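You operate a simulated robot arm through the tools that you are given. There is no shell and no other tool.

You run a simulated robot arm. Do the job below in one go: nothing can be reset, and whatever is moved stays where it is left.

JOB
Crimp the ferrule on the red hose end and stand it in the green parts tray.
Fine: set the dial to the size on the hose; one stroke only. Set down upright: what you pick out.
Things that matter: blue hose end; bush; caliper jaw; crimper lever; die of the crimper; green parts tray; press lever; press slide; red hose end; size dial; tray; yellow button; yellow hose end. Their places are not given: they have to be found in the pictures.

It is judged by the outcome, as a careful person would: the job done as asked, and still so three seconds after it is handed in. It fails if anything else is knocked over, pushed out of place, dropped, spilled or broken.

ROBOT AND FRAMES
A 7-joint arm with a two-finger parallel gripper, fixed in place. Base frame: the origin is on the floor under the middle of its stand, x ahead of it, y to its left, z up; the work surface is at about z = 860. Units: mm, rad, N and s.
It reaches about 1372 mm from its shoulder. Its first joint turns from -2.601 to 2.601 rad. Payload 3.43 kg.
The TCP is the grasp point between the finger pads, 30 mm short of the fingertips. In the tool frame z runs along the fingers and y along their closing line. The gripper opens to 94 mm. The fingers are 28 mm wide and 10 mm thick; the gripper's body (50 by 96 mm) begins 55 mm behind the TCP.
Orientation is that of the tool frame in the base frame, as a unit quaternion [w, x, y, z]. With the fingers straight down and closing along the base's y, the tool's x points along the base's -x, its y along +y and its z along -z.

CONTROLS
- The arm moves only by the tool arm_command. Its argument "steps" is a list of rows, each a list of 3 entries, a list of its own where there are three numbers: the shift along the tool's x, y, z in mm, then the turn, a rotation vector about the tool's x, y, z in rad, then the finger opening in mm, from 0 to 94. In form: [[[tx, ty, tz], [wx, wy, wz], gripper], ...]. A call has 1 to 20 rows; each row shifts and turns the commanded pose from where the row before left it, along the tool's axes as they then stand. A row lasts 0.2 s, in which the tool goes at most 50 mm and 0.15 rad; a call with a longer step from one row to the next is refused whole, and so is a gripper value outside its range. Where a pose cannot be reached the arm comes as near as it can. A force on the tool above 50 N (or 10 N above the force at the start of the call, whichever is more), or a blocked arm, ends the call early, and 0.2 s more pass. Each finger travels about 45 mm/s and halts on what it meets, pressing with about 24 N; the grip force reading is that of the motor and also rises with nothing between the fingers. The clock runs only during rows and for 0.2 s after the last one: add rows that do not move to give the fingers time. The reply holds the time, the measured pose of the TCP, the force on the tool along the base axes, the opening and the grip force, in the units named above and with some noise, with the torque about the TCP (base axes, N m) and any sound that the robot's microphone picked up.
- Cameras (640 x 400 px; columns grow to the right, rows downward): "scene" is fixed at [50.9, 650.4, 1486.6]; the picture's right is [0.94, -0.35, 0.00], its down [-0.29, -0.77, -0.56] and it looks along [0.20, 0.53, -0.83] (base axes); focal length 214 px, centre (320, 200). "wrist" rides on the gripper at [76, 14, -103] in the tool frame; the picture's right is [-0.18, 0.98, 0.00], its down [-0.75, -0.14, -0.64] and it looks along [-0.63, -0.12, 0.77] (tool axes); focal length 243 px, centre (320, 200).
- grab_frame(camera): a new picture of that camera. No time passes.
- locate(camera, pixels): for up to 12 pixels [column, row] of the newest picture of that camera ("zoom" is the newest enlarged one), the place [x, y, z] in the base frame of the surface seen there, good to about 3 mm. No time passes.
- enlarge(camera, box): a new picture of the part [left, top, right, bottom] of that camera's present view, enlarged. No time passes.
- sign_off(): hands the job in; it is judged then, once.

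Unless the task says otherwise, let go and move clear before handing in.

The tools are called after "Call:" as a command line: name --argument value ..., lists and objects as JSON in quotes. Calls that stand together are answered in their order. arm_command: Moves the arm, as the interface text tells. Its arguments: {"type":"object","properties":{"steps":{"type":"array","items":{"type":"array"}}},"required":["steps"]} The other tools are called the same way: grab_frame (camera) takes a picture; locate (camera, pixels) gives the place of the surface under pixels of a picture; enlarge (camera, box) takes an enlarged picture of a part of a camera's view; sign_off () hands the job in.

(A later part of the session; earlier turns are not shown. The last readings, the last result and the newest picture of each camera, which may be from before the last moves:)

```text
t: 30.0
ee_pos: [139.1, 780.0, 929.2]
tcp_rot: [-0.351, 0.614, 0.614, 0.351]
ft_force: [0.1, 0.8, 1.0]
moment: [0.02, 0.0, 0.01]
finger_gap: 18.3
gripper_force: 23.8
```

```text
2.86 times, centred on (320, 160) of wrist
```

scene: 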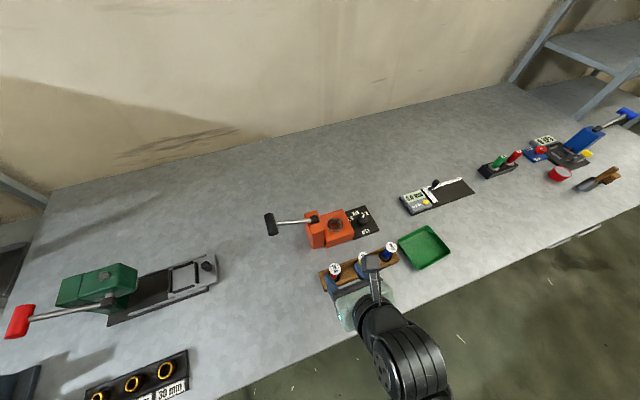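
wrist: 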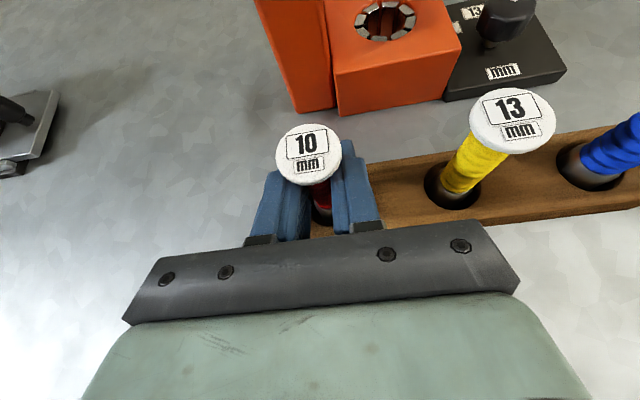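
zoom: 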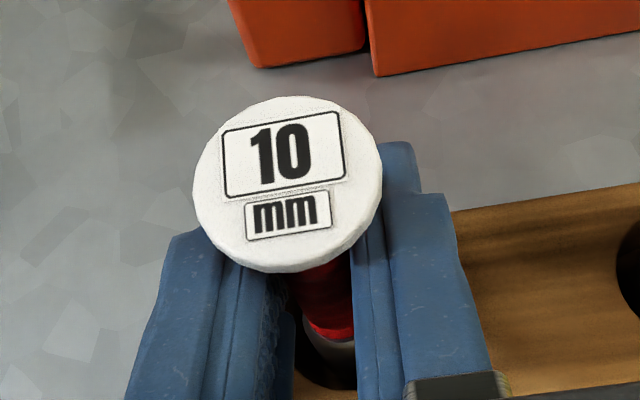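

The hose body is gripped at an 18.3 mm gap, with the cap sitting above the fingers. I'll lift straight up by about 70 mm and check it.

Call:
arm_command --steps '[[[8.66, 0, -5], [0, 0, 0], 8], [[13, 0, -7.5], [0, 0, 0], 8], [[13, 0, -7.5], [0, 0, 0], 8], [[13, 0, -7.5], [0, 0, 0], 8], [[13, 0, -7.5], [0, 0, 0], 8], [[0, 0, 0], [0, 0, 0], 8]]'

Call:
grab_frame --camera "wrist"

Call:
enlarge --camera "scene" --box '[280, 190, 440, 300]'

```text
t: 31.4
ee_pos: [138.4, 779.2, 999.6]
tcp_rot: [-0.352, 0.613, 0.614, 0.352]
ft_force: [0.6, 0.0, -1.1]
moment: [-0.04, 0.0, 0.02]
finger_gap: 18.3
gripper_force: 23.5
```

```text
taken
```

wrist: 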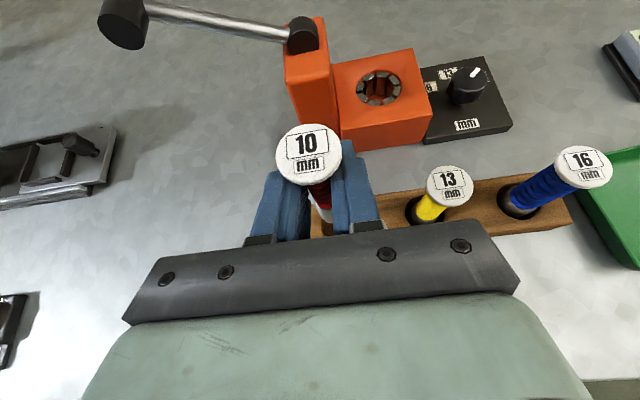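

```text
3.64 times, centred on (360, 245) of scene
```

zoom: 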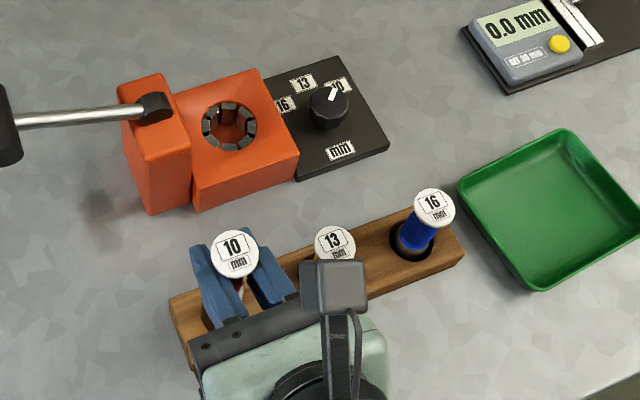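

The hose is held upright and the dial pointer is at 10 in the scene view. I'll measure the cap's position relative to the TCP and refine the die centre.

Call:
locate --camera "wrist" --pixels '[[309, 156], [277, 158], [340, 153], [307, 126], [311, 184], [380, 75], [380, 104], [358, 91], [402, 88], [413, 48], [425, 143], [334, 60]]'

Call:
enlarge --camera "wrist" --box '[325, 40, 435, 150]'

```text
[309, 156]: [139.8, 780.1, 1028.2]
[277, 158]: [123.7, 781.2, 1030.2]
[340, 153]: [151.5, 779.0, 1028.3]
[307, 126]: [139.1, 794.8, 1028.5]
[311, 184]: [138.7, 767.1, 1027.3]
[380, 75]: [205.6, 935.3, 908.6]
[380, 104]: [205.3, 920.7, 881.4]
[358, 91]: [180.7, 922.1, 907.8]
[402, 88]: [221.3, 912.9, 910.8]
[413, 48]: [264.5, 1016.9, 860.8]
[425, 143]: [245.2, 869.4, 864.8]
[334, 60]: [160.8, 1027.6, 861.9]
```

```text
3.64 times, centred on (380, 95) of wrist
```

zoom: 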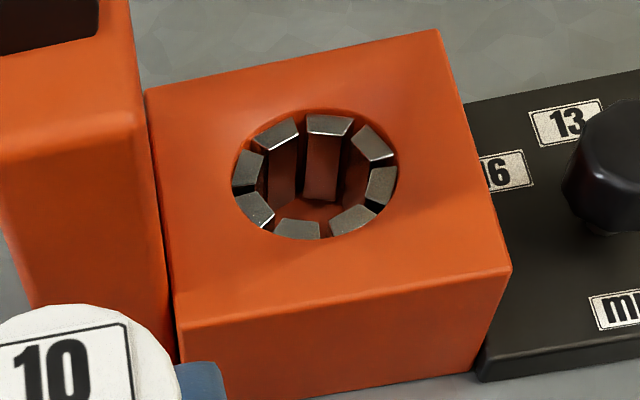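

The cap is centred between the fingers, and by geometry the hose axis is about 3.4 mm ahead of the TCP in y. I'll refine the die centre with opposite jaw pairs in this zoom.

Call:
locate --camera "zoom" --pixels '[[328, 124], [298, 230], [248, 168], [382, 186], [275, 134], [353, 220], [375, 143], [252, 208], [310, 215], [146, 92], [440, 32], [178, 325]]'

```text
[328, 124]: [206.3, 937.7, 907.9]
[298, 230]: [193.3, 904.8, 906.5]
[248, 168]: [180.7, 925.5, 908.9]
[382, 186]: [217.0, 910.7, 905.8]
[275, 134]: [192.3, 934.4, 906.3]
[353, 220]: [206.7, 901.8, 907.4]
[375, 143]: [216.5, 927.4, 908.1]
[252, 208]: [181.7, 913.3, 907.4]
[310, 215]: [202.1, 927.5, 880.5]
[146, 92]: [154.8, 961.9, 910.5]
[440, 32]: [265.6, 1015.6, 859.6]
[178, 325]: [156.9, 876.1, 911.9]
```

The die centre refines to about (199.7,919.5). I'll raise 35 mm more to clear the yellow cap, then carry the hose diagonally over the die.

Call:
arm_command --steps '[[[15.2, 0, -8.75], [0, 0, 0], 8], [[15.1, 0, -8.75], [0, 0, 0], 8], [[11.4, 10.2, 19.7], [0, 0, 0], 8], [[11.4, 10.2, 19.7], [0, 0, 0], 8], [[11.4, 10.2, 19.7], [0, 0, 0], 8], [[11.4, 10.1, 19.7], [0, 0, 0], 8], [[11.4, 10.1, 19.7], [0, 0, 0], 8], [[11.3, 10.1, 19.7], [0, 0, 0], 8], [[0, 0, 0], [0, 0, 0], 8], [[0, 0, 0], [0, 0, 0], 8]]'

Call:
grab_frame --camera "wrist"

Call:
enlarge --camera "scene" --box '[270, 150, 430, 260]'

```text
t: 33.6
ee_pos: [199.8, 918.9, 1032.1]
tcp_rot: [-0.352, 0.613, 0.613, 0.352]
ft_force: [-0.3, 0.3, -2.9]
moment: [-0.01, 0.03, -0.03]
finger_gap: 18.4
gripper_force: 24.1
```

```text
taken
```

wrist: 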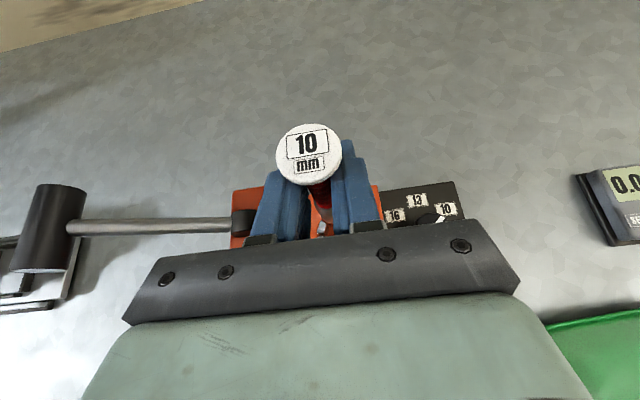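

```text
3.64 times, centred on (350, 205) of scene
```

zoom: 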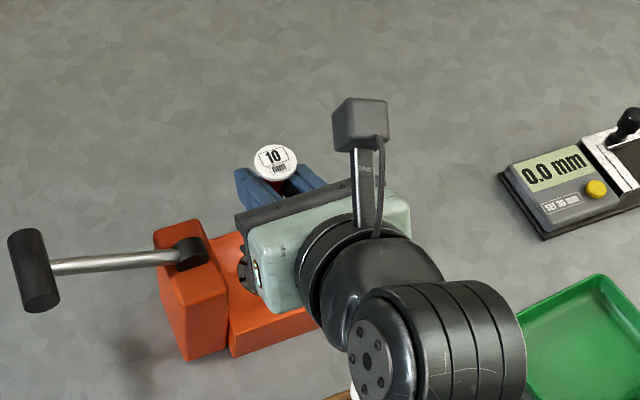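

The hose is over the die area. I'll take a null step for a second pose reading and locate the cap centre directly.

Call:
arm_command --steps '[[[0, 0, 0], [0, 0, 0], 8]]'

Call:
locate --camera "wrist" --pixels '[[308, 155], [277, 158], [340, 153], [307, 126], [311, 184], [300, 140], [318, 140], [300, 172], [322, 170]]'

Call:
enlarge --camera "wrist" --box '[260, 100, 380, 250]'

```text
t: 34.0
ee_pos: [199.6, 918.0, 1032.5]
tcp_rot: [-0.352, 0.613, 0.614, 0.351]
ft_force: [-0.7, -0.1, -1.1]
moment: [0.0, 0.02, -0.03]
finger_gap: 18.5
gripper_force: 24.3
```

```text
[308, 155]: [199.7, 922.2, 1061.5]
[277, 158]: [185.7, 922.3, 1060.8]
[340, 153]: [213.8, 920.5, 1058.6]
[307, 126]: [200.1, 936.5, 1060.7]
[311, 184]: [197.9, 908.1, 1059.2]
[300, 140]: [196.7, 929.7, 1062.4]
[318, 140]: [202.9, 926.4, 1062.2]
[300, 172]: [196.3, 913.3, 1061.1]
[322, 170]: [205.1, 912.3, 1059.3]
```

```text
2.67 times, centred on (320, 175) of wrist
```

zoom: 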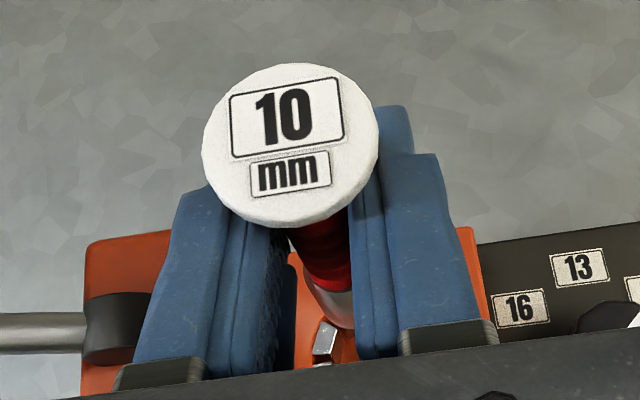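

The cap centre is about (199.5,922.3), which puts the hose about 2.5 mm too far in +y. I'll correct that and descend 52 mm to just above the die mouth.

Call:
arm_command --steps '[[[-1.25, 0, -2.15], [0, 0, 0], 8], [[-11.2, 0, 6.54], [0, 0, 0], 8], [[-11.2, 0, 6.54], [0, 0, 0], 8], [[-11.2, 0, 6.54], [0, 0, 0], 8], [[-11.2, 0, 6.54], [0, 0, 0], 8], [[0, 0, 0], [0, 0, 0], 8], [[0, 0, 0], [0, 0, 0], 8]]'

Call:
grab_frame --camera "wrist"

Call:
enlarge --camera "wrist" --box '[260, 100, 380, 250]'

Call:
enlarge --camera "scene" --box '[290, 180, 390, 250]'

```text
t: 35.6
ee_pos: [200.9, 914.3, 980.5]
tcp_rot: [-0.352, 0.613, 0.614, 0.351]
ft_force: [0.3, 0.8, -1.1]
moment: [-0.02, 0.01, -0.02]
finger_gap: 18.5
gripper_force: 23.7
```

```text
taken
```

wrist: 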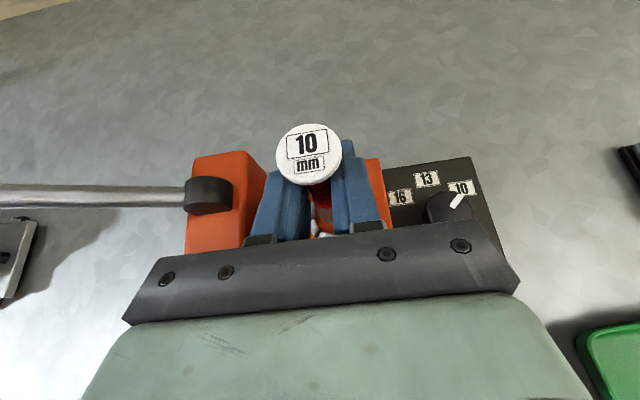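

```text
2.67 times, centred on (320, 175) of wrist
```

zoom: 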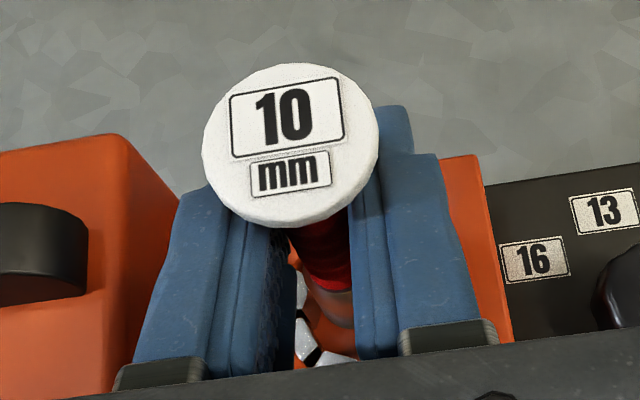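

```text
5.71 times, centred on (340, 215) of scene
```

zoom: 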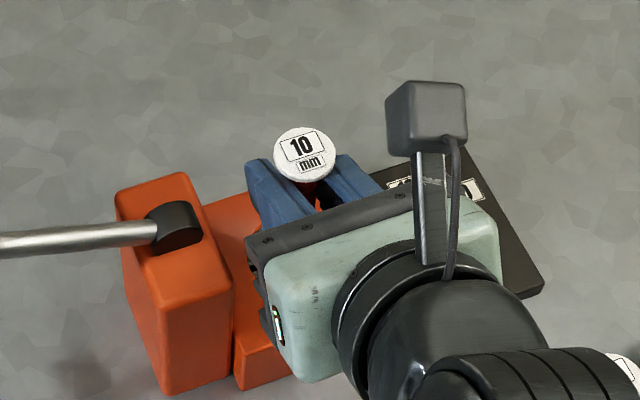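

The ferrule is just above the die mouth, with jaws visible at wrist zoom (300,290) and (310,345). I'll locate the cap and these jaws to verify alignment.

Call:
enlarge --camera "wrist" --box '[260, 100, 380, 250]'

Call:
locate --camera "zoom" --pixels '[[290, 145], [205, 150], [377, 140], [288, 65], [296, 222], [300, 285], [306, 340], [335, 360], [330, 310], [320, 250], [338, 322]]'

Call:
arm_command --steps '[[[0, 0, 0], [0, 0, 0], 8]]'

```text
2.67 times, centred on (320, 175) of wrist
```

zoom: 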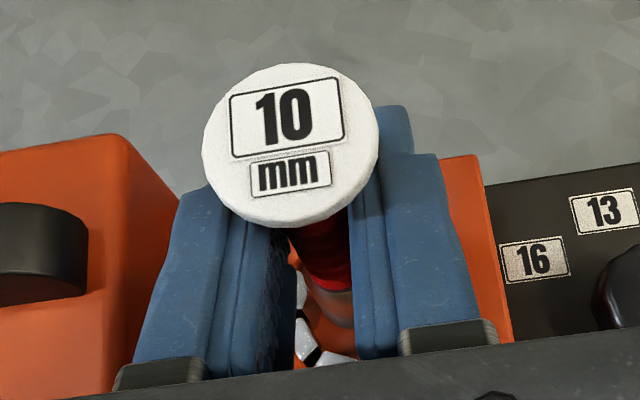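

```text
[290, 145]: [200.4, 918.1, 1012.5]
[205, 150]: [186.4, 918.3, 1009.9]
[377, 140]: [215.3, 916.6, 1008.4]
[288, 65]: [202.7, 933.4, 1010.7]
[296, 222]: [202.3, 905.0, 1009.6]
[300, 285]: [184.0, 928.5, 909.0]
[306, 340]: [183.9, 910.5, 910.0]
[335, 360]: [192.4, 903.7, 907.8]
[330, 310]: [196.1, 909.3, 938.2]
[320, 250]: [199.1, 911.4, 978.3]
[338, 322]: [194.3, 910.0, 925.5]
```

```text
t: 36.0
ee_pos: [200.7, 914.3, 981.0]
tcp_rot: [-0.351, 0.614, 0.613, 0.352]
ft_force: [0.2, -1.0, -2.3]
moment: [0.0, 0.02, 0.01]
finger_gap: 18.5
gripper_force: 24.0
```

The cap centre is about (201,919), within about 1 mm of the die centre. I'll trim by (-0.9,+1.0) and descend 20 mm into the die, watching forces.

Call:
arm_command --steps '[[[0.5, -0.9, 0.87], [0, 0, 0], 8], [[-4.3, 0, 2.5], [0, 0, 0], 8], [[-4.3, 0, 2.5], [0, 0, 0], 8], [[-4.3, 0, 2.5], [0, 0, 0], 8], [[-4.3, 0, 2.5], [0, 0, 0], 8], [[0, 0, 0], [0, 0, 0], 8]]'

Call:
enlarge --camera "wrist" --box '[260, 100, 380, 250]'

```text
t: 37.4
ee_pos: [200.1, 915.5, 960.3]
tcp_rot: [-0.351, 0.614, 0.613, 0.352]
ft_force: [-0.1, 0.4, -2.0]
moment: [-0.03, 0.0, 0.0]
finger_gap: 18.3
gripper_force: 23.8
```

```text
2.67 times, centred on (320, 175) of wrist
```

zoom: 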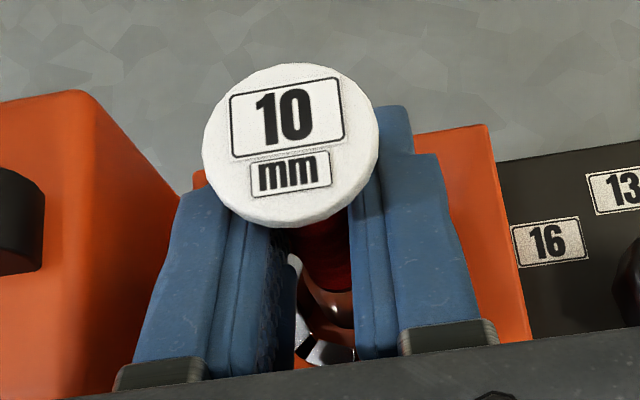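

There is no contact force, and the ferrule is entering the die with jaws visible around it. I'll continue down 12 mm gently.

Call:
arm_command --steps '[[[-3.46, 0, 2], [0, 0, 0], 8], [[-3.46, 0, 2], [0, 0, 0], 8], [[-3.46, 0, 2], [0, 0, 0], 8], [[0, 0, 0], [0, 0, 0], 8]]'

Call:
enlarge --camera "wrist" --box '[260, 100, 380, 250]'

```text
t: 38.4
ee_pos: [199.2, 914.6, 948.8]
tcp_rot: [-0.352, 0.613, 0.614, 0.352]
ft_force: [-0.1, 0.5, -1.9]
moment: [-0.02, -0.03, -0.01]
finger_gap: 18.6
gripper_force: 24.1
```

```text
2.67 times, centred on (320, 175) of wrist
```

zoom: 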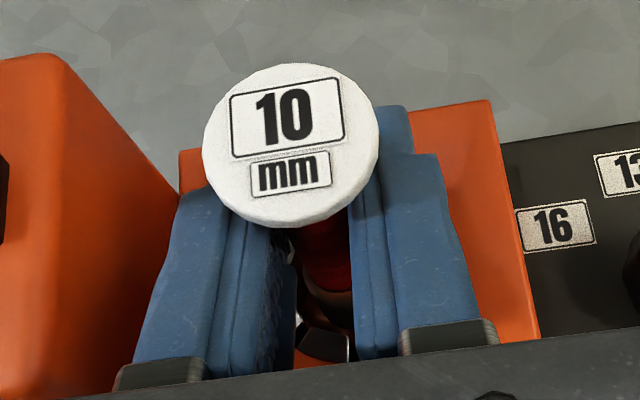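

Still no contact at z≈948.8, with the ferrule well inside the jaws. I'll go down in 1.5 mm steps until contact shows in the force.

Call:
arm_command --steps '[[[-1.3, 0, 0.75], [0, 0, 0], 8], [[-1.3, 0, 0.75], [0, 0, 0], 8], [[0, 0, 0], [0, 0, 0], 8]]'

Call:
arm_command --steps '[[[-1.3, 0, 0.75], [0, 0, 0], 8], [[0, 0, 0], [0, 0, 0], 8]]'

Call:
arm_command --steps '[[[-1.3, 0, 0.75], [0, 0, 0], 8], [[0, 0, 0], [0, 0, 0], 8]]'

```text
t: 39.2
ee_pos: [199.5, 915.3, 946.8]
tcp_rot: [-0.352, 0.613, 0.614, 0.352]
ft_force: [0.3, -0.3, -1.5]
moment: [-0.04, -0.01, 0.03]
finger_gap: 18.6
gripper_force: 24.6
```

```text
t: 39.8
ee_pos: [198.7, 913.9, 946.2]
tcp_rot: [-0.352, 0.613, 0.614, 0.351]
ft_force: [-0.4, 0.9, -2.1]
moment: [0.01, -0.04, -0.01]
finger_gap: 18.6
gripper_force: 24.2
```

```text
t: 40.4
ee_pos: [199.2, 913.8, 944.4]
tcp_rot: [-0.352, 0.613, 0.614, 0.351]
ft_force: [0.3, 0.8, -2.4]
moment: [0.01, 0.02, -0.01]
finger_gap: 18.6
gripper_force: 23.7
```

No contact yet at z≈944. I'll continue in 1 mm steps.

Call:
arm_command --steps '[[[-0.87, 0, 0.5], [0, 0, 0], 8], [[0, 0, 0], [0, 0, 0], 8]]'

Call:
arm_command --steps '[[[-0.87, 0, 0.5], [0, 0, 0], 8], [[0, 0, 0], [0, 0, 0], 8]]'

Call:
arm_command --steps '[[[-0.87, 0, 0.5], [0, 0, 0], 8], [[0, 0, 0], [0, 0, 0], 8]]'

Call:
enlarge --camera "wrist" --box '[260, 100, 380, 250]'

```text
t: 41.0
ee_pos: [198.6, 914.5, 942.5]
tcp_rot: [-0.351, 0.614, 0.614, 0.352]
ft_force: [1.3, 0.2, -1.3]
moment: [-0.08, -0.01, 0.01]
finger_gap: 18.5
gripper_force: 23.5
```

```text
t: 41.6
ee_pos: [199.3, 913.5, 943.0]
tcp_rot: [-0.352, 0.613, 0.614, 0.352]
ft_force: [-0.3, 0.0, 8.8]
moment: [0.01, 0.04, 0.0]
finger_gap: 18.4
gripper_force: 24.1
```

```text
t: 42.2
ee_pos: [198.2, 914.3, 943.1]
tcp_rot: [-0.352, 0.613, 0.613, 0.353]
ft_force: [0.6, 3.6, 22.0]
moment: [0.27, -0.01, 0.0]
finger_gap: 18.3
gripper_force: 23.6
```

```text
2.67 times, centred on (320, 175) of wrist
```

zoom: 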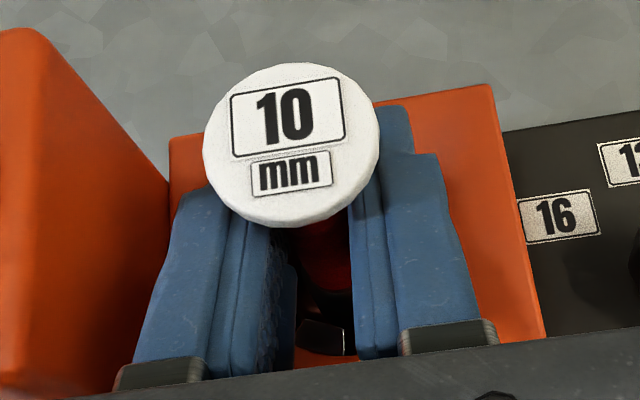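

The ferrule seats on the die floor with 22 N upward. I'll back off the preload by 1.3 mm, then open the fingers slowly.

Call:
arm_command --steps '[[[1.2, 0, -0.7], [0, 0, 0], 8], [[0, 0, 0], [0, 0, 0], 8], [[0, 0, 0], [0, 0, 0], 22], [[0, 0, 0], [0, 0, 0], 30], [[0, 0, 0], [0, 0, 0], 38], [[0, 0, 0], [0, 0, 0], 44], [[0, 0, 0], [0, 0, 0], 44]]'

Call:
grab_frame --camera "wrist"

Call:
enlarge --camera "wrist" --box '[260, 100, 380, 250]'

```text
t: 43.8
ee_pos: [199.3, 914.8, 942.4]
tcp_rot: [-0.352, 0.613, 0.614, 0.351]
ft_force: [-0.5, 0.1, -1.0]
moment: [0.02, -0.01, 0.0]
finger_gap: 43.7
gripper_force: 0.0
```

```text
taken
```

wrist: 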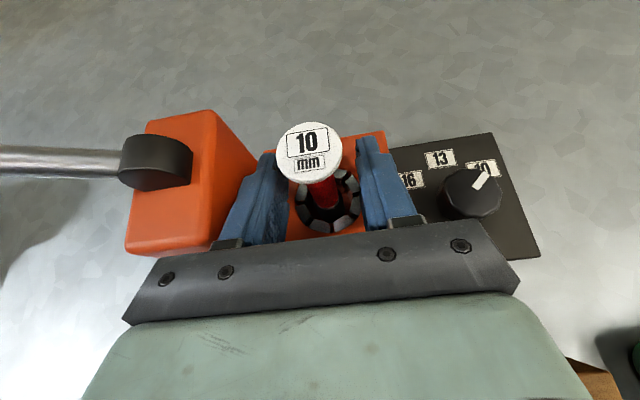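

```text
2.67 times, centred on (320, 175) of wrist
```

zoom: 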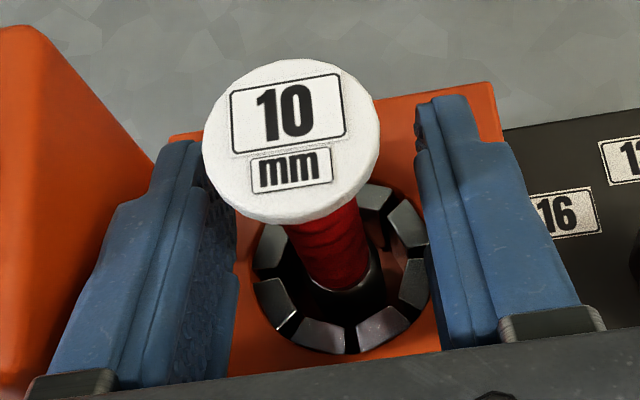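

The hose stands upright inside the open jaws. I'll retreat straight back along the fingers by about 100 mm.

Call:
arm_command --steps '[[[0, 0, -15], [0, 0, 0], 44], [[0, 0, -25], [0, 0, 0], 44], [[0, 0, -30], [0, 0, 0], 44], [[0, 0, -30], [0, 0, 0], 44], [[0, 0, 0], [0, 0, 0], 44]]'

Call:
grab_frame --camera "wrist"

Call:
enlarge --camera "wrist" --box '[140, 10, 440, 200]'

```text
t: 45.0
ee_pos: [200.1, 828.6, 993.7]
tcp_rot: [-0.352, 0.613, 0.614, 0.351]
ft_force: [0.3, -0.7, 0.0]
moment: [-0.02, -0.06, 0.0]
finger_gap: 43.9
gripper_force: 0.0
```

```text
taken
```

wrist: 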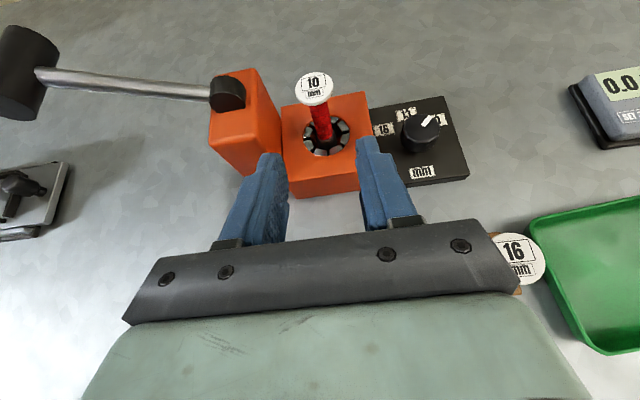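

```text
2.11 times, centred on (290, 105) of wrist
```

zoom: 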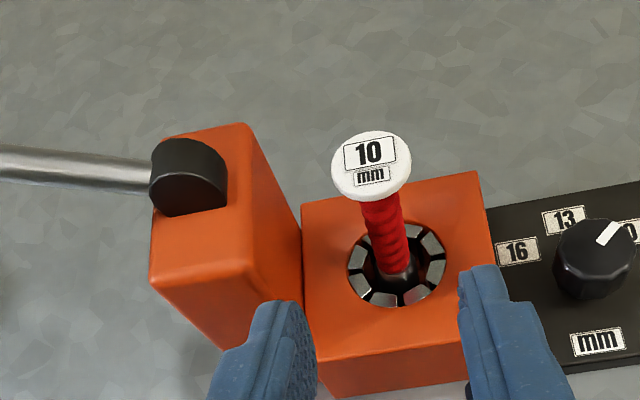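

The hose stands in the die. I'll recheck the dial pointer closely from here and locate the lever grip.

Call:
enlarge --camera "wrist" --box '[360, 85, 480, 195]'

Call:
locate --camera "wrist" --pixels '[[28, 30], [20, 75], [50, 50], [35, 115], [60, 78], [150, 85], [205, 93], [230, 85], [220, 102], [265, 75], [212, 82]]'

```text
3.64 times, centred on (420, 140) of wrist
```

zoom: 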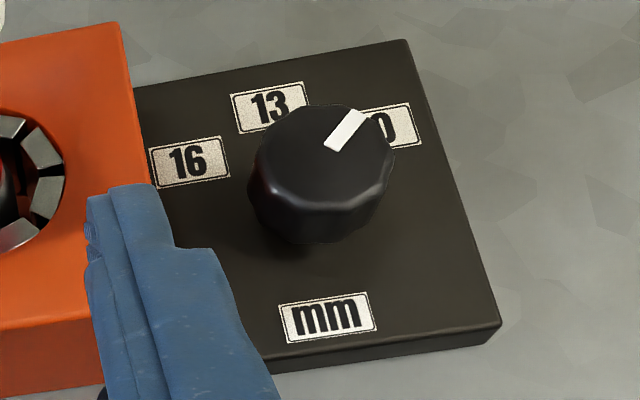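

```text
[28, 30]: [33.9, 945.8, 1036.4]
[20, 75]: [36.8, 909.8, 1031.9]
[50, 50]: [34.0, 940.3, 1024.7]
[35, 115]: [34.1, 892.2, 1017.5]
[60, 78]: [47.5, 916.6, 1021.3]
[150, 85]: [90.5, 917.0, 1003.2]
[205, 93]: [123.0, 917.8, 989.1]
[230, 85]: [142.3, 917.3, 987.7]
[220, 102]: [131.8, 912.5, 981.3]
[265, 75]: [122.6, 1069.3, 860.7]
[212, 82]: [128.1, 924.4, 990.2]
```

The pointer lines up with the 10 mark (about 44°), and the lever grip is a cylinder along y centred near (27,918,1027). I'll raise, return the tool to vertical, close the fingers and move above the grip.

Call:
arm_command --steps '[[[32.4, 0, -18.9], [0, 0, 0], 44], [[32.4, 0, -18.9], [0, 0, 0], 30], [[32.4, 0, -18.9], [0, 0, 0], 20], [[32.4, 0, -18.9], [0, 0, 0], 10], [[0, 0, 0], [0, -0.13, 0], 0], [[0, 0, 0], [0, -0.13, 0], 0], [[0, 0, 0], [0, -0.13, 0], 0], [[0, 0, 0], [0, -0.13, 0], 0], [[0, 0, 0], [0, -0.13, 0], 0], [[0, 0, 0], [0, -0.13, 0], 0], [[0, 0, 0], [0, -0.13, 0], 0], [[0, 0, 0], [0, -0.13, 0], 0], [[22, -35, 0], [0, 0, 0], 0], [[22, -35, 0], [0, 0, 0], 0], [[22, -35, 0], [0, 0, 0], 0], [[22, -35, 0], [0, 0, 0], 0], [[2, -33, 0], [0, 0, 0], 0], [[0, 0, 0], [0, 0, 0], 0]]'

Call:
grab_frame --camera "wrist"

Call:
grab_frame --camera "scene"

```text
t: 48.8
ee_pos: [124.3, 912.5, 1144.7]
tcp_rot: [0.003, 0.69, 0.724, 0.002]
ft_force: [0.1, 0.1, -0.7]
moment: [-0.01, 0.0, 0.0]
finger_gap: 0.0
gripper_force: 23.5
out of reach, approached as far as the arm can: row 14, 15, 16, 17
```

```text
taken
```

wrist: 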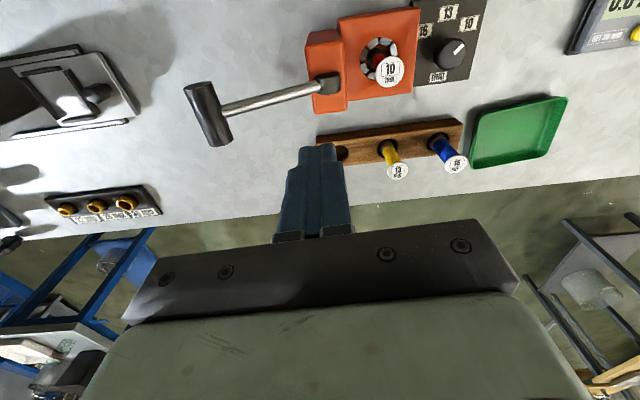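

```text
taken
```

scene: 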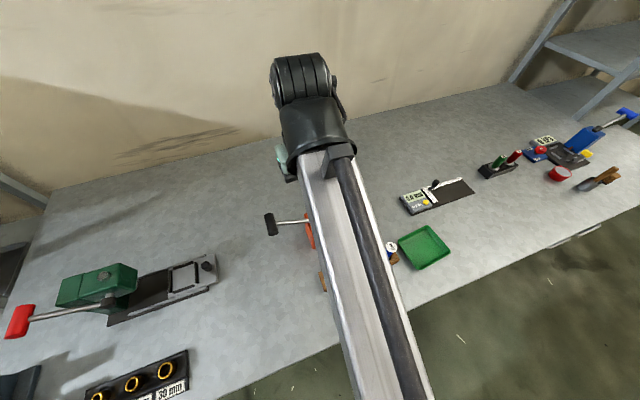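

Yaw was at a joint limit there, so the arm stopped at x≈124. I'll rotate the tool back about z by -1.52 rad to the original yaw (fingers along y), then continue to above the lever grip.

Call:
arm_command --steps '[[[0, 0, 0], [0, 0, -0.1385], 0], [[0, 0, 0], [0, 0, -0.1385], 0], [[0, 0, 0], [0, 0, -0.1385], 0], [[0, 0, 0], [0, 0, -0.1385], 0], [[0, 0, 0], [0, 0, -0.1385], 0], [[0, 0, 0], [0, 0, -0.1385], 0], [[0, 0, 0], [0, 0, -0.1385], 0], [[0, 0, 0], [0, 0, -0.1385], 0], [[0, 0, 0], [0, 0, -0.1385], 0], [[0, 0, 0], [0, 0, -0.1385], 0], [[0, 0, 0], [0, 0, -0.1385], 0], [[33, 2, 0], [0, 0, 0], 0], [[33, 2, 0], [0, 0, 0], 0], [[33, 1, 0], [0, 0, 0], 0], [[0, 0, 0], [0, 0, 0], 0]]'

Call:
grab_frame --camera "wrist"

Call:
grab_frame --camera "scene"

```text
t: 52.0
ee_pos: [24.1, 920.6, 1142.3]
tcp_rot: [0.0, 0.023, 1.0, 0.001]
ft_force: [-0.3, -0.3, 0.0]
moment: [-0.02, 0.0, -0.03]
finger_gap: 0.2
gripper_force: 23.8
```

```text
taken
```

wrist: 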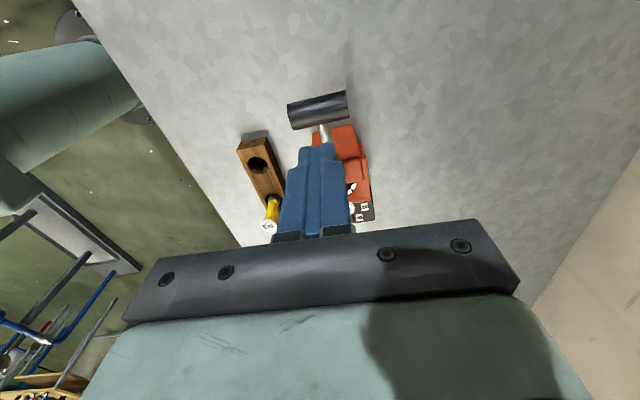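

```text
taken
```

scene: 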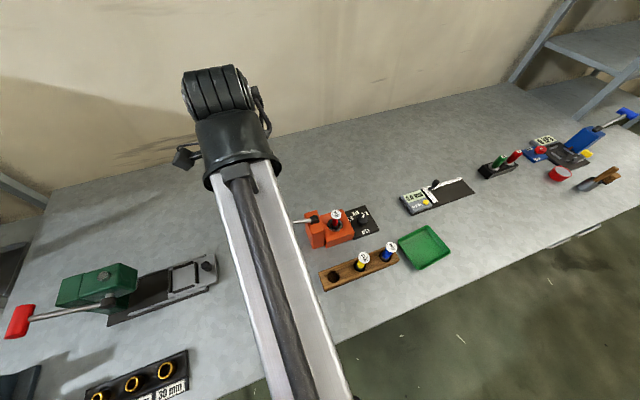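

I'm now above the lever grip, seen at wrist (317,110). I'll locate its surface and the standing hose for a check.

Call:
locate --camera "wrist" --pixels '[[317, 110], [292, 105], [345, 98], [317, 98], [317, 122], [318, 132], [320, 127], [345, 115], [296, 124]]'

Call:
enlarge --camera "wrist" --box '[260, 70, 400, 220]'

Call:
enlarge --camera "scene" --box '[270, 190, 400, 280]'

```text
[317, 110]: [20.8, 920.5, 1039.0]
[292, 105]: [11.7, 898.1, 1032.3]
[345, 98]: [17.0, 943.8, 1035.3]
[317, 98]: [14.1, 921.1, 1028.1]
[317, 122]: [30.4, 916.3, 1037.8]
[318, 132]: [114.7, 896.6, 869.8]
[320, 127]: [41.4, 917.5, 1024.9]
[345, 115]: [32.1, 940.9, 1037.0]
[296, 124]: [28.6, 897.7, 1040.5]
```

```text
2.67 times, centred on (330, 145) of wrist
```

zoom: 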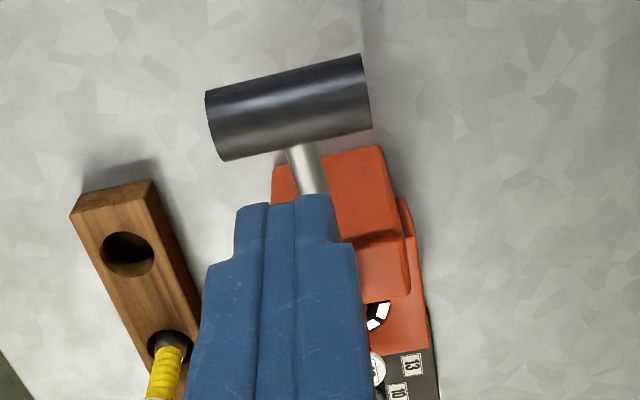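

```text
4.44 times, centred on (335, 235) of scene
```

zoom: 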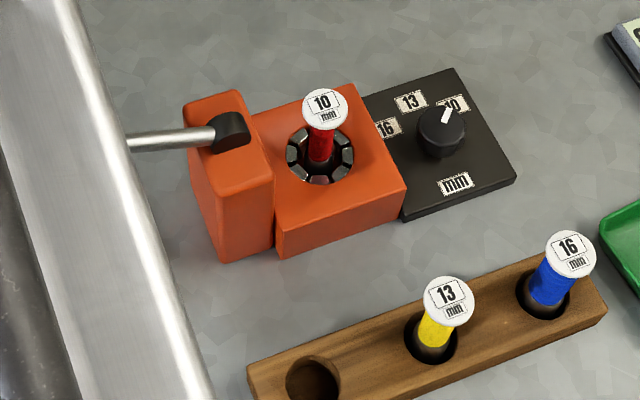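

The hose is upright in the die, and the grip's top is at z≈1040 under my fingertips at x≈24. I'll descend to 10 mm above it.

Call:
arm_command --steps '[[[0, 0, 25], [0, 0, 0], 0], [[0, 0, 25], [0, 0, 0], 0], [[0, 0, 10], [0, 0, 0], 0], [[0, 0, 0], [0, 0, 0], 0]]'

Call:
grab_frame --camera "wrist"

```text
t: 53.0
ee_pos: [23.9, 921.3, 1084.3]
tcp_rot: [0.0, 0.024, 1.0, 0.0]
ft_force: [-0.6, -0.8, -0.1]
moment: [0.02, -0.01, -0.02]
finger_gap: 0.1
gripper_force: 24.0
```

```text
taken
```

wrist: 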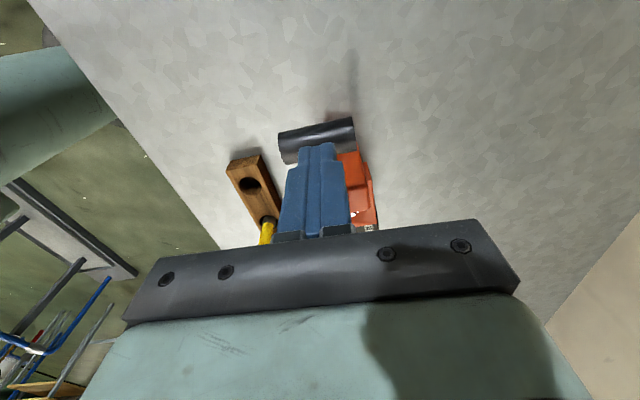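

The fingertips are right over the grip. I'll press down steadily in 4 mm rows, watching the force and sound, without releasing midway.

Call:
arm_command --steps '[[[0, 0, 4], [0, 0, 0], 0], [[0, 0, 4], [0, 0, 0], 0], [[0, 0, 4], [0, 0, 0], 0], [[0, 0, 4], [0, 0, 0], 0], [[0, 0, 4], [0, 0, 0], 0], [[0, 0, 4], [0, 0, 0], 0], [[0, 0, 4], [0, 0, 0], 0], [[0, 0, 4], [0, 0, 0], 0], [[0, 0, 4], [0, 0, 0], 0], [[0, 0, 4], [0, 0, 0], 0]]'

Call:
grab_frame --camera "wrist"

Call:
enlarge --camera "scene" --box '[220, 180, 380, 280]'

```text
t: 55.2
ee_pos: [24.8, 921.0, 1043.3]
tcp_rot: [0.001, 0.023, 1.0, -0.001]
ft_force: [-1.4, -1.2, 2.9]
moment: [0.02, 0.08, 0.02]
finger_gap: 0.0
gripper_force: 24.3
```

```text
taken
```

wrist: 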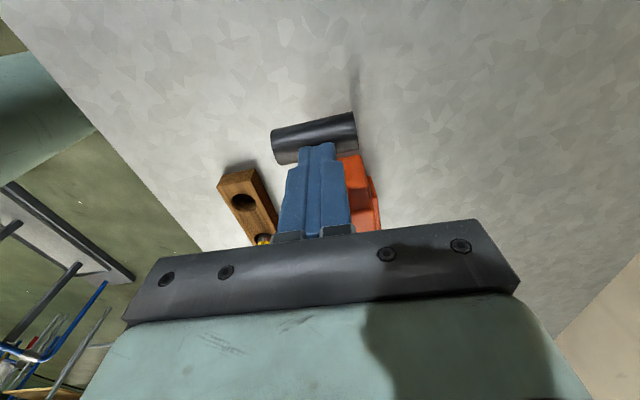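

```text
4.00 times, centred on (300, 230) of scene
```

zoom: 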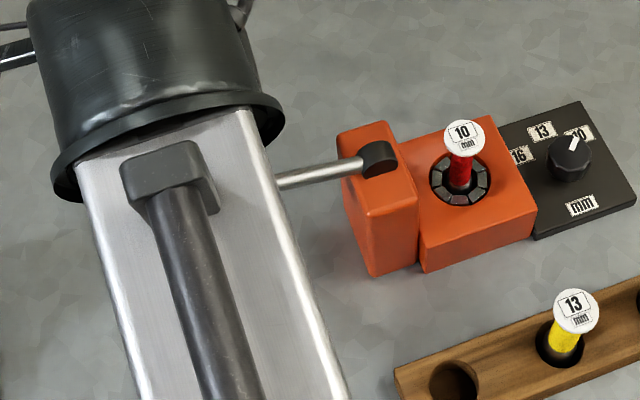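

The lever is moving with only about 3 N and the jaws have begun to close around the ferrule. I'll keep pressing down.

Call:
arm_command --steps '[[[0, 0, 4], [0, 0, 0], 0], [[0, 0, 4], [0, 0, 0], 0], [[0, 0, 4], [0, 0, 0], 0], [[0, 0, 4], [0, 0, 0], 0], [[0, 0, 4], [0, 0, 0], 0], [[0, 0, 4], [0, 0, 0], 0], [[0, 0, 4], [0, 0, 0], 0], [[0, 0, 4], [0, 0, 0], 0]]'

Call:
enlarge --camera "scene" --box '[220, 180, 380, 280]'

Call:
grab_frame --camera "wrist"

```text
t: 57.0
ee_pos: [25.4, 921.7, 1011.7]
tcp_rot: [0.0, 0.024, 1.0, 0.0]
ft_force: [-3.6, -0.8, 4.0]
moment: [-0.08, 0.12, 0.01]
finger_gap: 0.0
gripper_force: 23.6
```

```text
4.00 times, centred on (300, 230) of scene
```

zoom: 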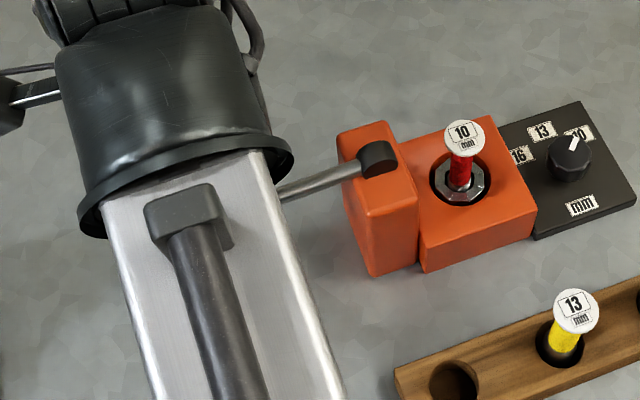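

```text
taken
```

wrist: 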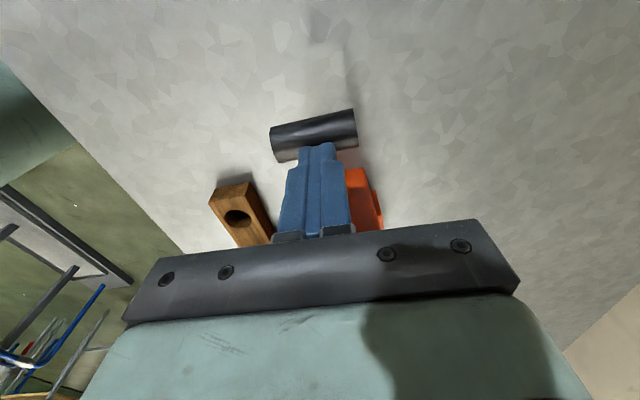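

The jaws are closing around the ferrule as the lever drops, and the force is still small (4 N). I'll continue the same stroke.

Call:
arm_command --steps '[[[0, 0, 4], [0, 0, 0], 0], [[0, 0, 4], [0, 0, 0], 0], [[0, 0, 4], [0, 0, 0], 0], [[0, 0, 4], [0, 0, 0], 0], [[0, 0, 4], [0, 0, 0], 0], [[0, 0, 4], [0, 0, 0], 0]]'

Call:
enlarge --camera "scene" --box '[220, 180, 380, 280]'

Call:
grab_frame --camera "wrist"

```text
t: 58.4
ee_pos: [25.1, 920.9, 987.3]
tcp_rot: [0.0, 0.024, 1.0, 0.0]
ft_force: [4.3, -1.1, 4.6]
moment: [-0.01, -0.12, 0.03]
finger_gap: 0.1
gripper_force: 24.2
```

```text
4.00 times, centred on (300, 230) of scene
```

zoom: 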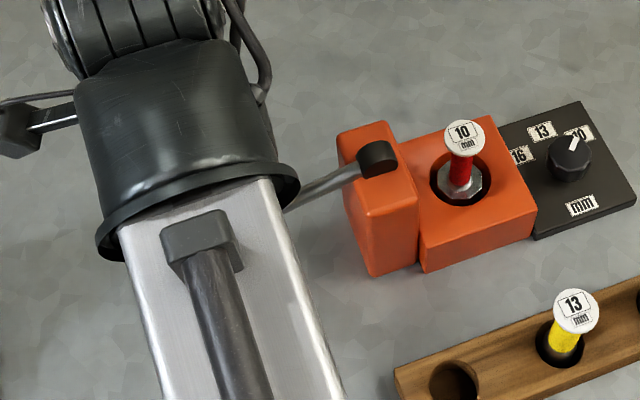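

```text
taken
```

wrist: 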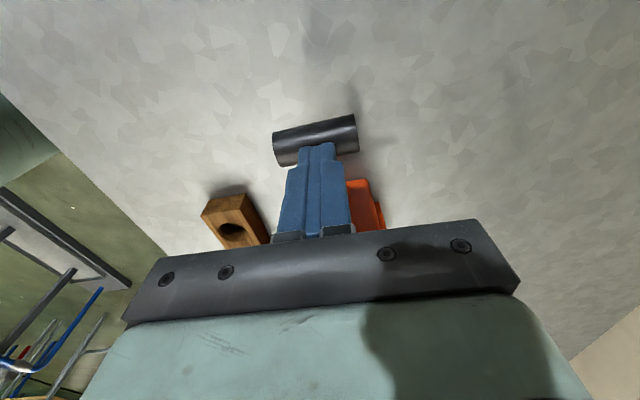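

The jaws have nearly met the ferrule, with no sound or stop yet. I'll keep going in 3 mm rows.

Call:
arm_command --steps '[[[0, 0, 3], [0, 0, 0], 0], [[0, 0, 3], [0, 0, 0], 0], [[0, 0, 3], [0, 0, 0], 0], [[0, 0, 3], [0, 0, 0], 0], [[0, 0, 3], [0, 0, 0], 0]]'

Call:
enlarge --camera "scene" --box '[220, 180, 380, 280]'

Call:
grab_frame --camera "wrist"

```text
t: 59.6
ee_pos: [24.6, 919.2, 975.1]
tcp_rot: [0.0, 0.024, 1.0, 0.003]
ft_force: [3.3, 5.6, 33.2]
moment: [0.05, -0.53, 0.29]
finger_gap: 0.1
gripper_force: 24.0
```

```text
4.00 times, centred on (300, 230) of scene
```

zoom: 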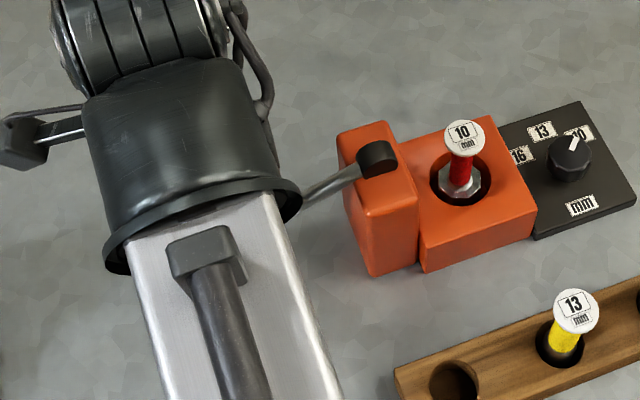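

```text
taken
```

wrist: 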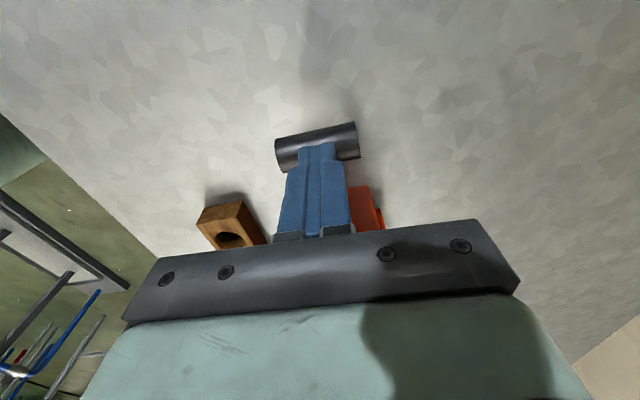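

The force has risen to 33 N, which is either crimp resistance or the stop. I'll press a little further within the force limit and watch.

Call:
arm_command --steps '[[[0, 0, 1.5], [0, 0, 0], 0], [[0, 0, 0], [0, 0, 0], 0]]'

Call:
enlarge --camera "scene" --box '[300, 190, 380, 250]'

```text
t: 60.0
ee_pos: [23.7, 922.1, 975.3]
tcp_rot: [0.0, 0.024, 1.0, 0.003]
ft_force: [-1.6, -6.4, 12.7]
moment: [-0.13, -0.11, -0.05]
finger_gap: 0.1
gripper_force: 23.9
stopped in row 2: the force on the tool passed its limit at 52 N (the readings are from after the stop); the commanded pose is now the measured one
```

```text
6.67 times, centred on (340, 220) of scene
```

zoom: 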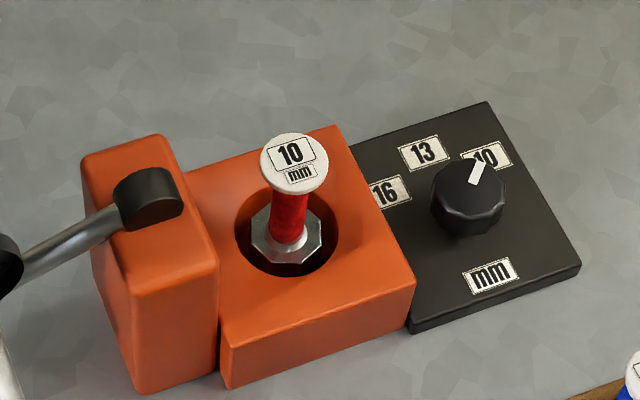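

Motion stopped at z≈975 while the force rose to 52 N, so the lever looks to be at its end stop with the jaws tight on the ferrule. I'll press once more to about 40 N and hold briefly, to make sure the stroke is fully bottomed and not released early.

Call:
arm_command --steps '[[[0, 0, 1.3], [0, 0, 0], 0], [[0, 0, 1.0], [0, 0, 0], 0], [[0, 0, 0], [0, 0, 0], 0], [[0, 0, 0], [0, 0, 0], 0], [[0, 0, 0], [0, 0, 0], 0]]'

Call:
enlarge --camera "scene" --box '[300, 190, 380, 250]'

Call:
enlarge --camera "wrist" --box '[260, 100, 400, 240]'

```text
t: 60.9
ee_pos: [24.5, 921.6, 975.1]
tcp_rot: [-0.001, 0.023, 1.0, 0.002]
ft_force: [-2.9, -8.6, 15.9]
moment: [-0.28, -0.1, -0.11]
finger_gap: 0.0
gripper_force: 23.7
stopped in row 4: the force on the tool passed its limit at 51 N (the readings are from after the stop); the commanded pose is now the measured one
```

```text
6.67 times, centred on (340, 220) of scene
```

zoom: 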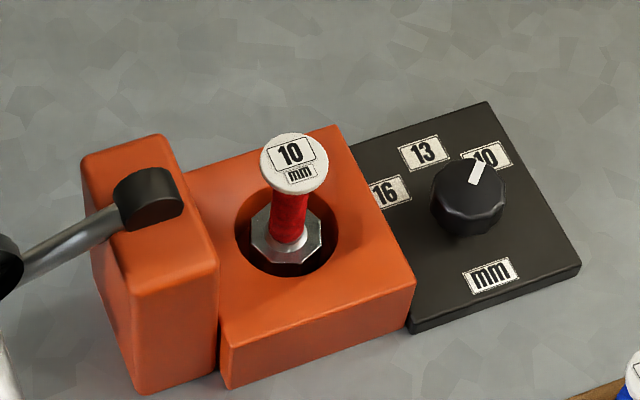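

```text
2.86 times, centred on (330, 170) of wrist
```

zoom: 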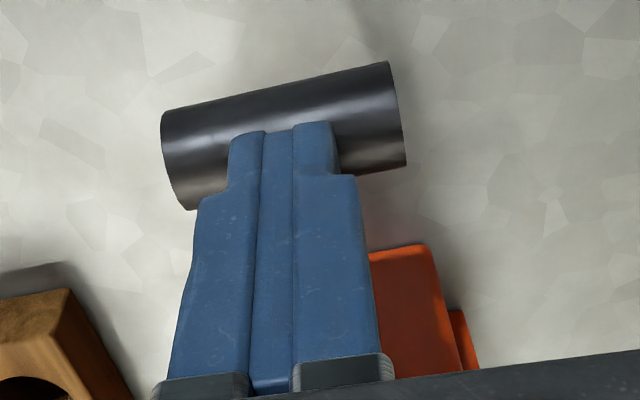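

The position is unchanged at 51 N, so the lever is fully bottomed and the stroke is complete. I'll lift slowly and see whether the lever follows back up.

Call:
arm_command --steps '[[[0, 0, -3], [0, 0, 0], 0], [[0, 0, -4], [0, 0, 0], 0], [[0, 0, -4], [0, 0, 0], 0], [[0, 0, -4], [0, 0, 0], 0], [[0, 0, -4], [0, 0, 0], 0], [[0, 0, -4], [0, 0, 0], 0]]'

Call:
enlarge --camera "wrist" --box '[260, 80, 400, 240]'

Call:
enlarge --camera "scene" --box '[220, 180, 380, 280]'

```text
t: 62.3
ee_pos: [24.7, 922.4, 995.9]
tcp_rot: [0.001, 0.024, 1.0, 0.003]
ft_force: [-2.6, 2.6, 3.7]
moment: [0.03, 0.06, -0.01]
finger_gap: 0.0
gripper_force: 23.8
```

```text
2.50 times, centred on (330, 160) of wrist
```

zoom: 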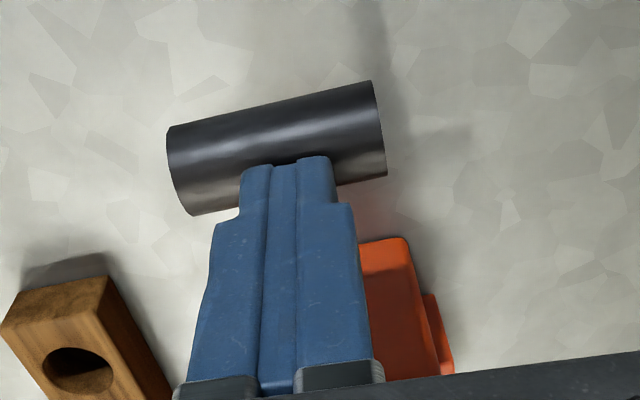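

```text
4.00 times, centred on (300, 230) of scene
```

zoom: 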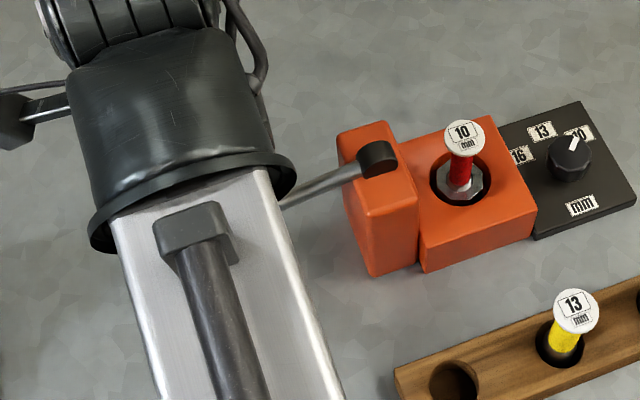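

The lever follows the fingers up on its spring (3.7 N). I'll let it return all the way in a slow lift.

Call:
arm_command --steps '[[[0, 0, -5], [0, 0, 0], 0], [[0, 0, -5], [0, 0, 0], 0], [[0, 0, -5], [0, 0, 0], 0], [[0, 0, -5], [0, 0, 0], 0], [[0, 0, -5], [0, 0, 0], 0], [[0, 0, -5], [0, 0, 0], 0], [[0, 0, -5], [0, 0, 0], 0], [[0, 0, -5], [0, 0, 0], 0], [[0, 0, -5], [0, 0, 0], 0], [[0, 0, -5], [0, 0, 0], 0], [[0, 0, -5], [0, 0, 0], 0], [[0, 0, -5], [0, 0, 0], 0], [[0, 0, -5], [0, 0, 0], 0], [[0, 0, -5], [0, 0, 0], 0], [[0, 0, -5], [0, 0, 0], 0], [[0, 0, -10], [0, 0, 0], 0], [[0, 0, -20], [0, 0, 0], 0], [[0, 0, -20], [0, 0, 0], 0], [[0, 0, -20], [0, 0, 0], 0], [[0, 0, 0], [0, 0, 0], 0]]'

Call:
grab_frame --camera "wrist"

Call:
enlarge --camera "scene" --box '[220, 180, 380, 280]'

```text
t: 66.5
ee_pos: [24.5, 921.0, 1142.0]
tcp_rot: [0.0, 0.024, 1.0, 0.003]
ft_force: [0.4, 0.2, 0.4]
moment: [-0.02, 0.0, -0.02]
finger_gap: 0.0
gripper_force: 24.4
```

```text
taken
```

wrist: 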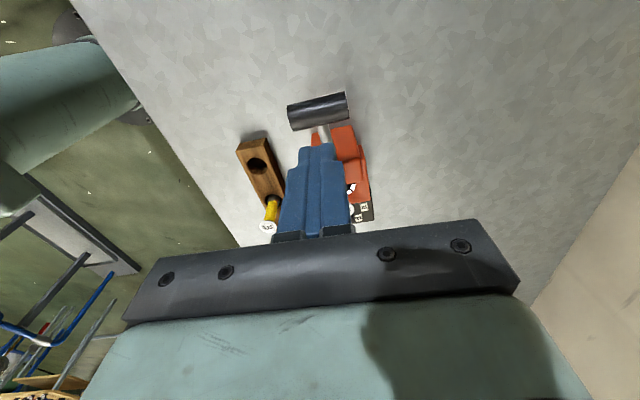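

```text
4.00 times, centred on (300, 230) of scene
```

zoom: 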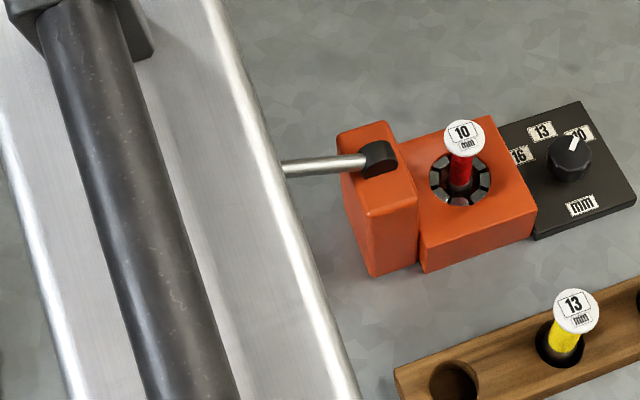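

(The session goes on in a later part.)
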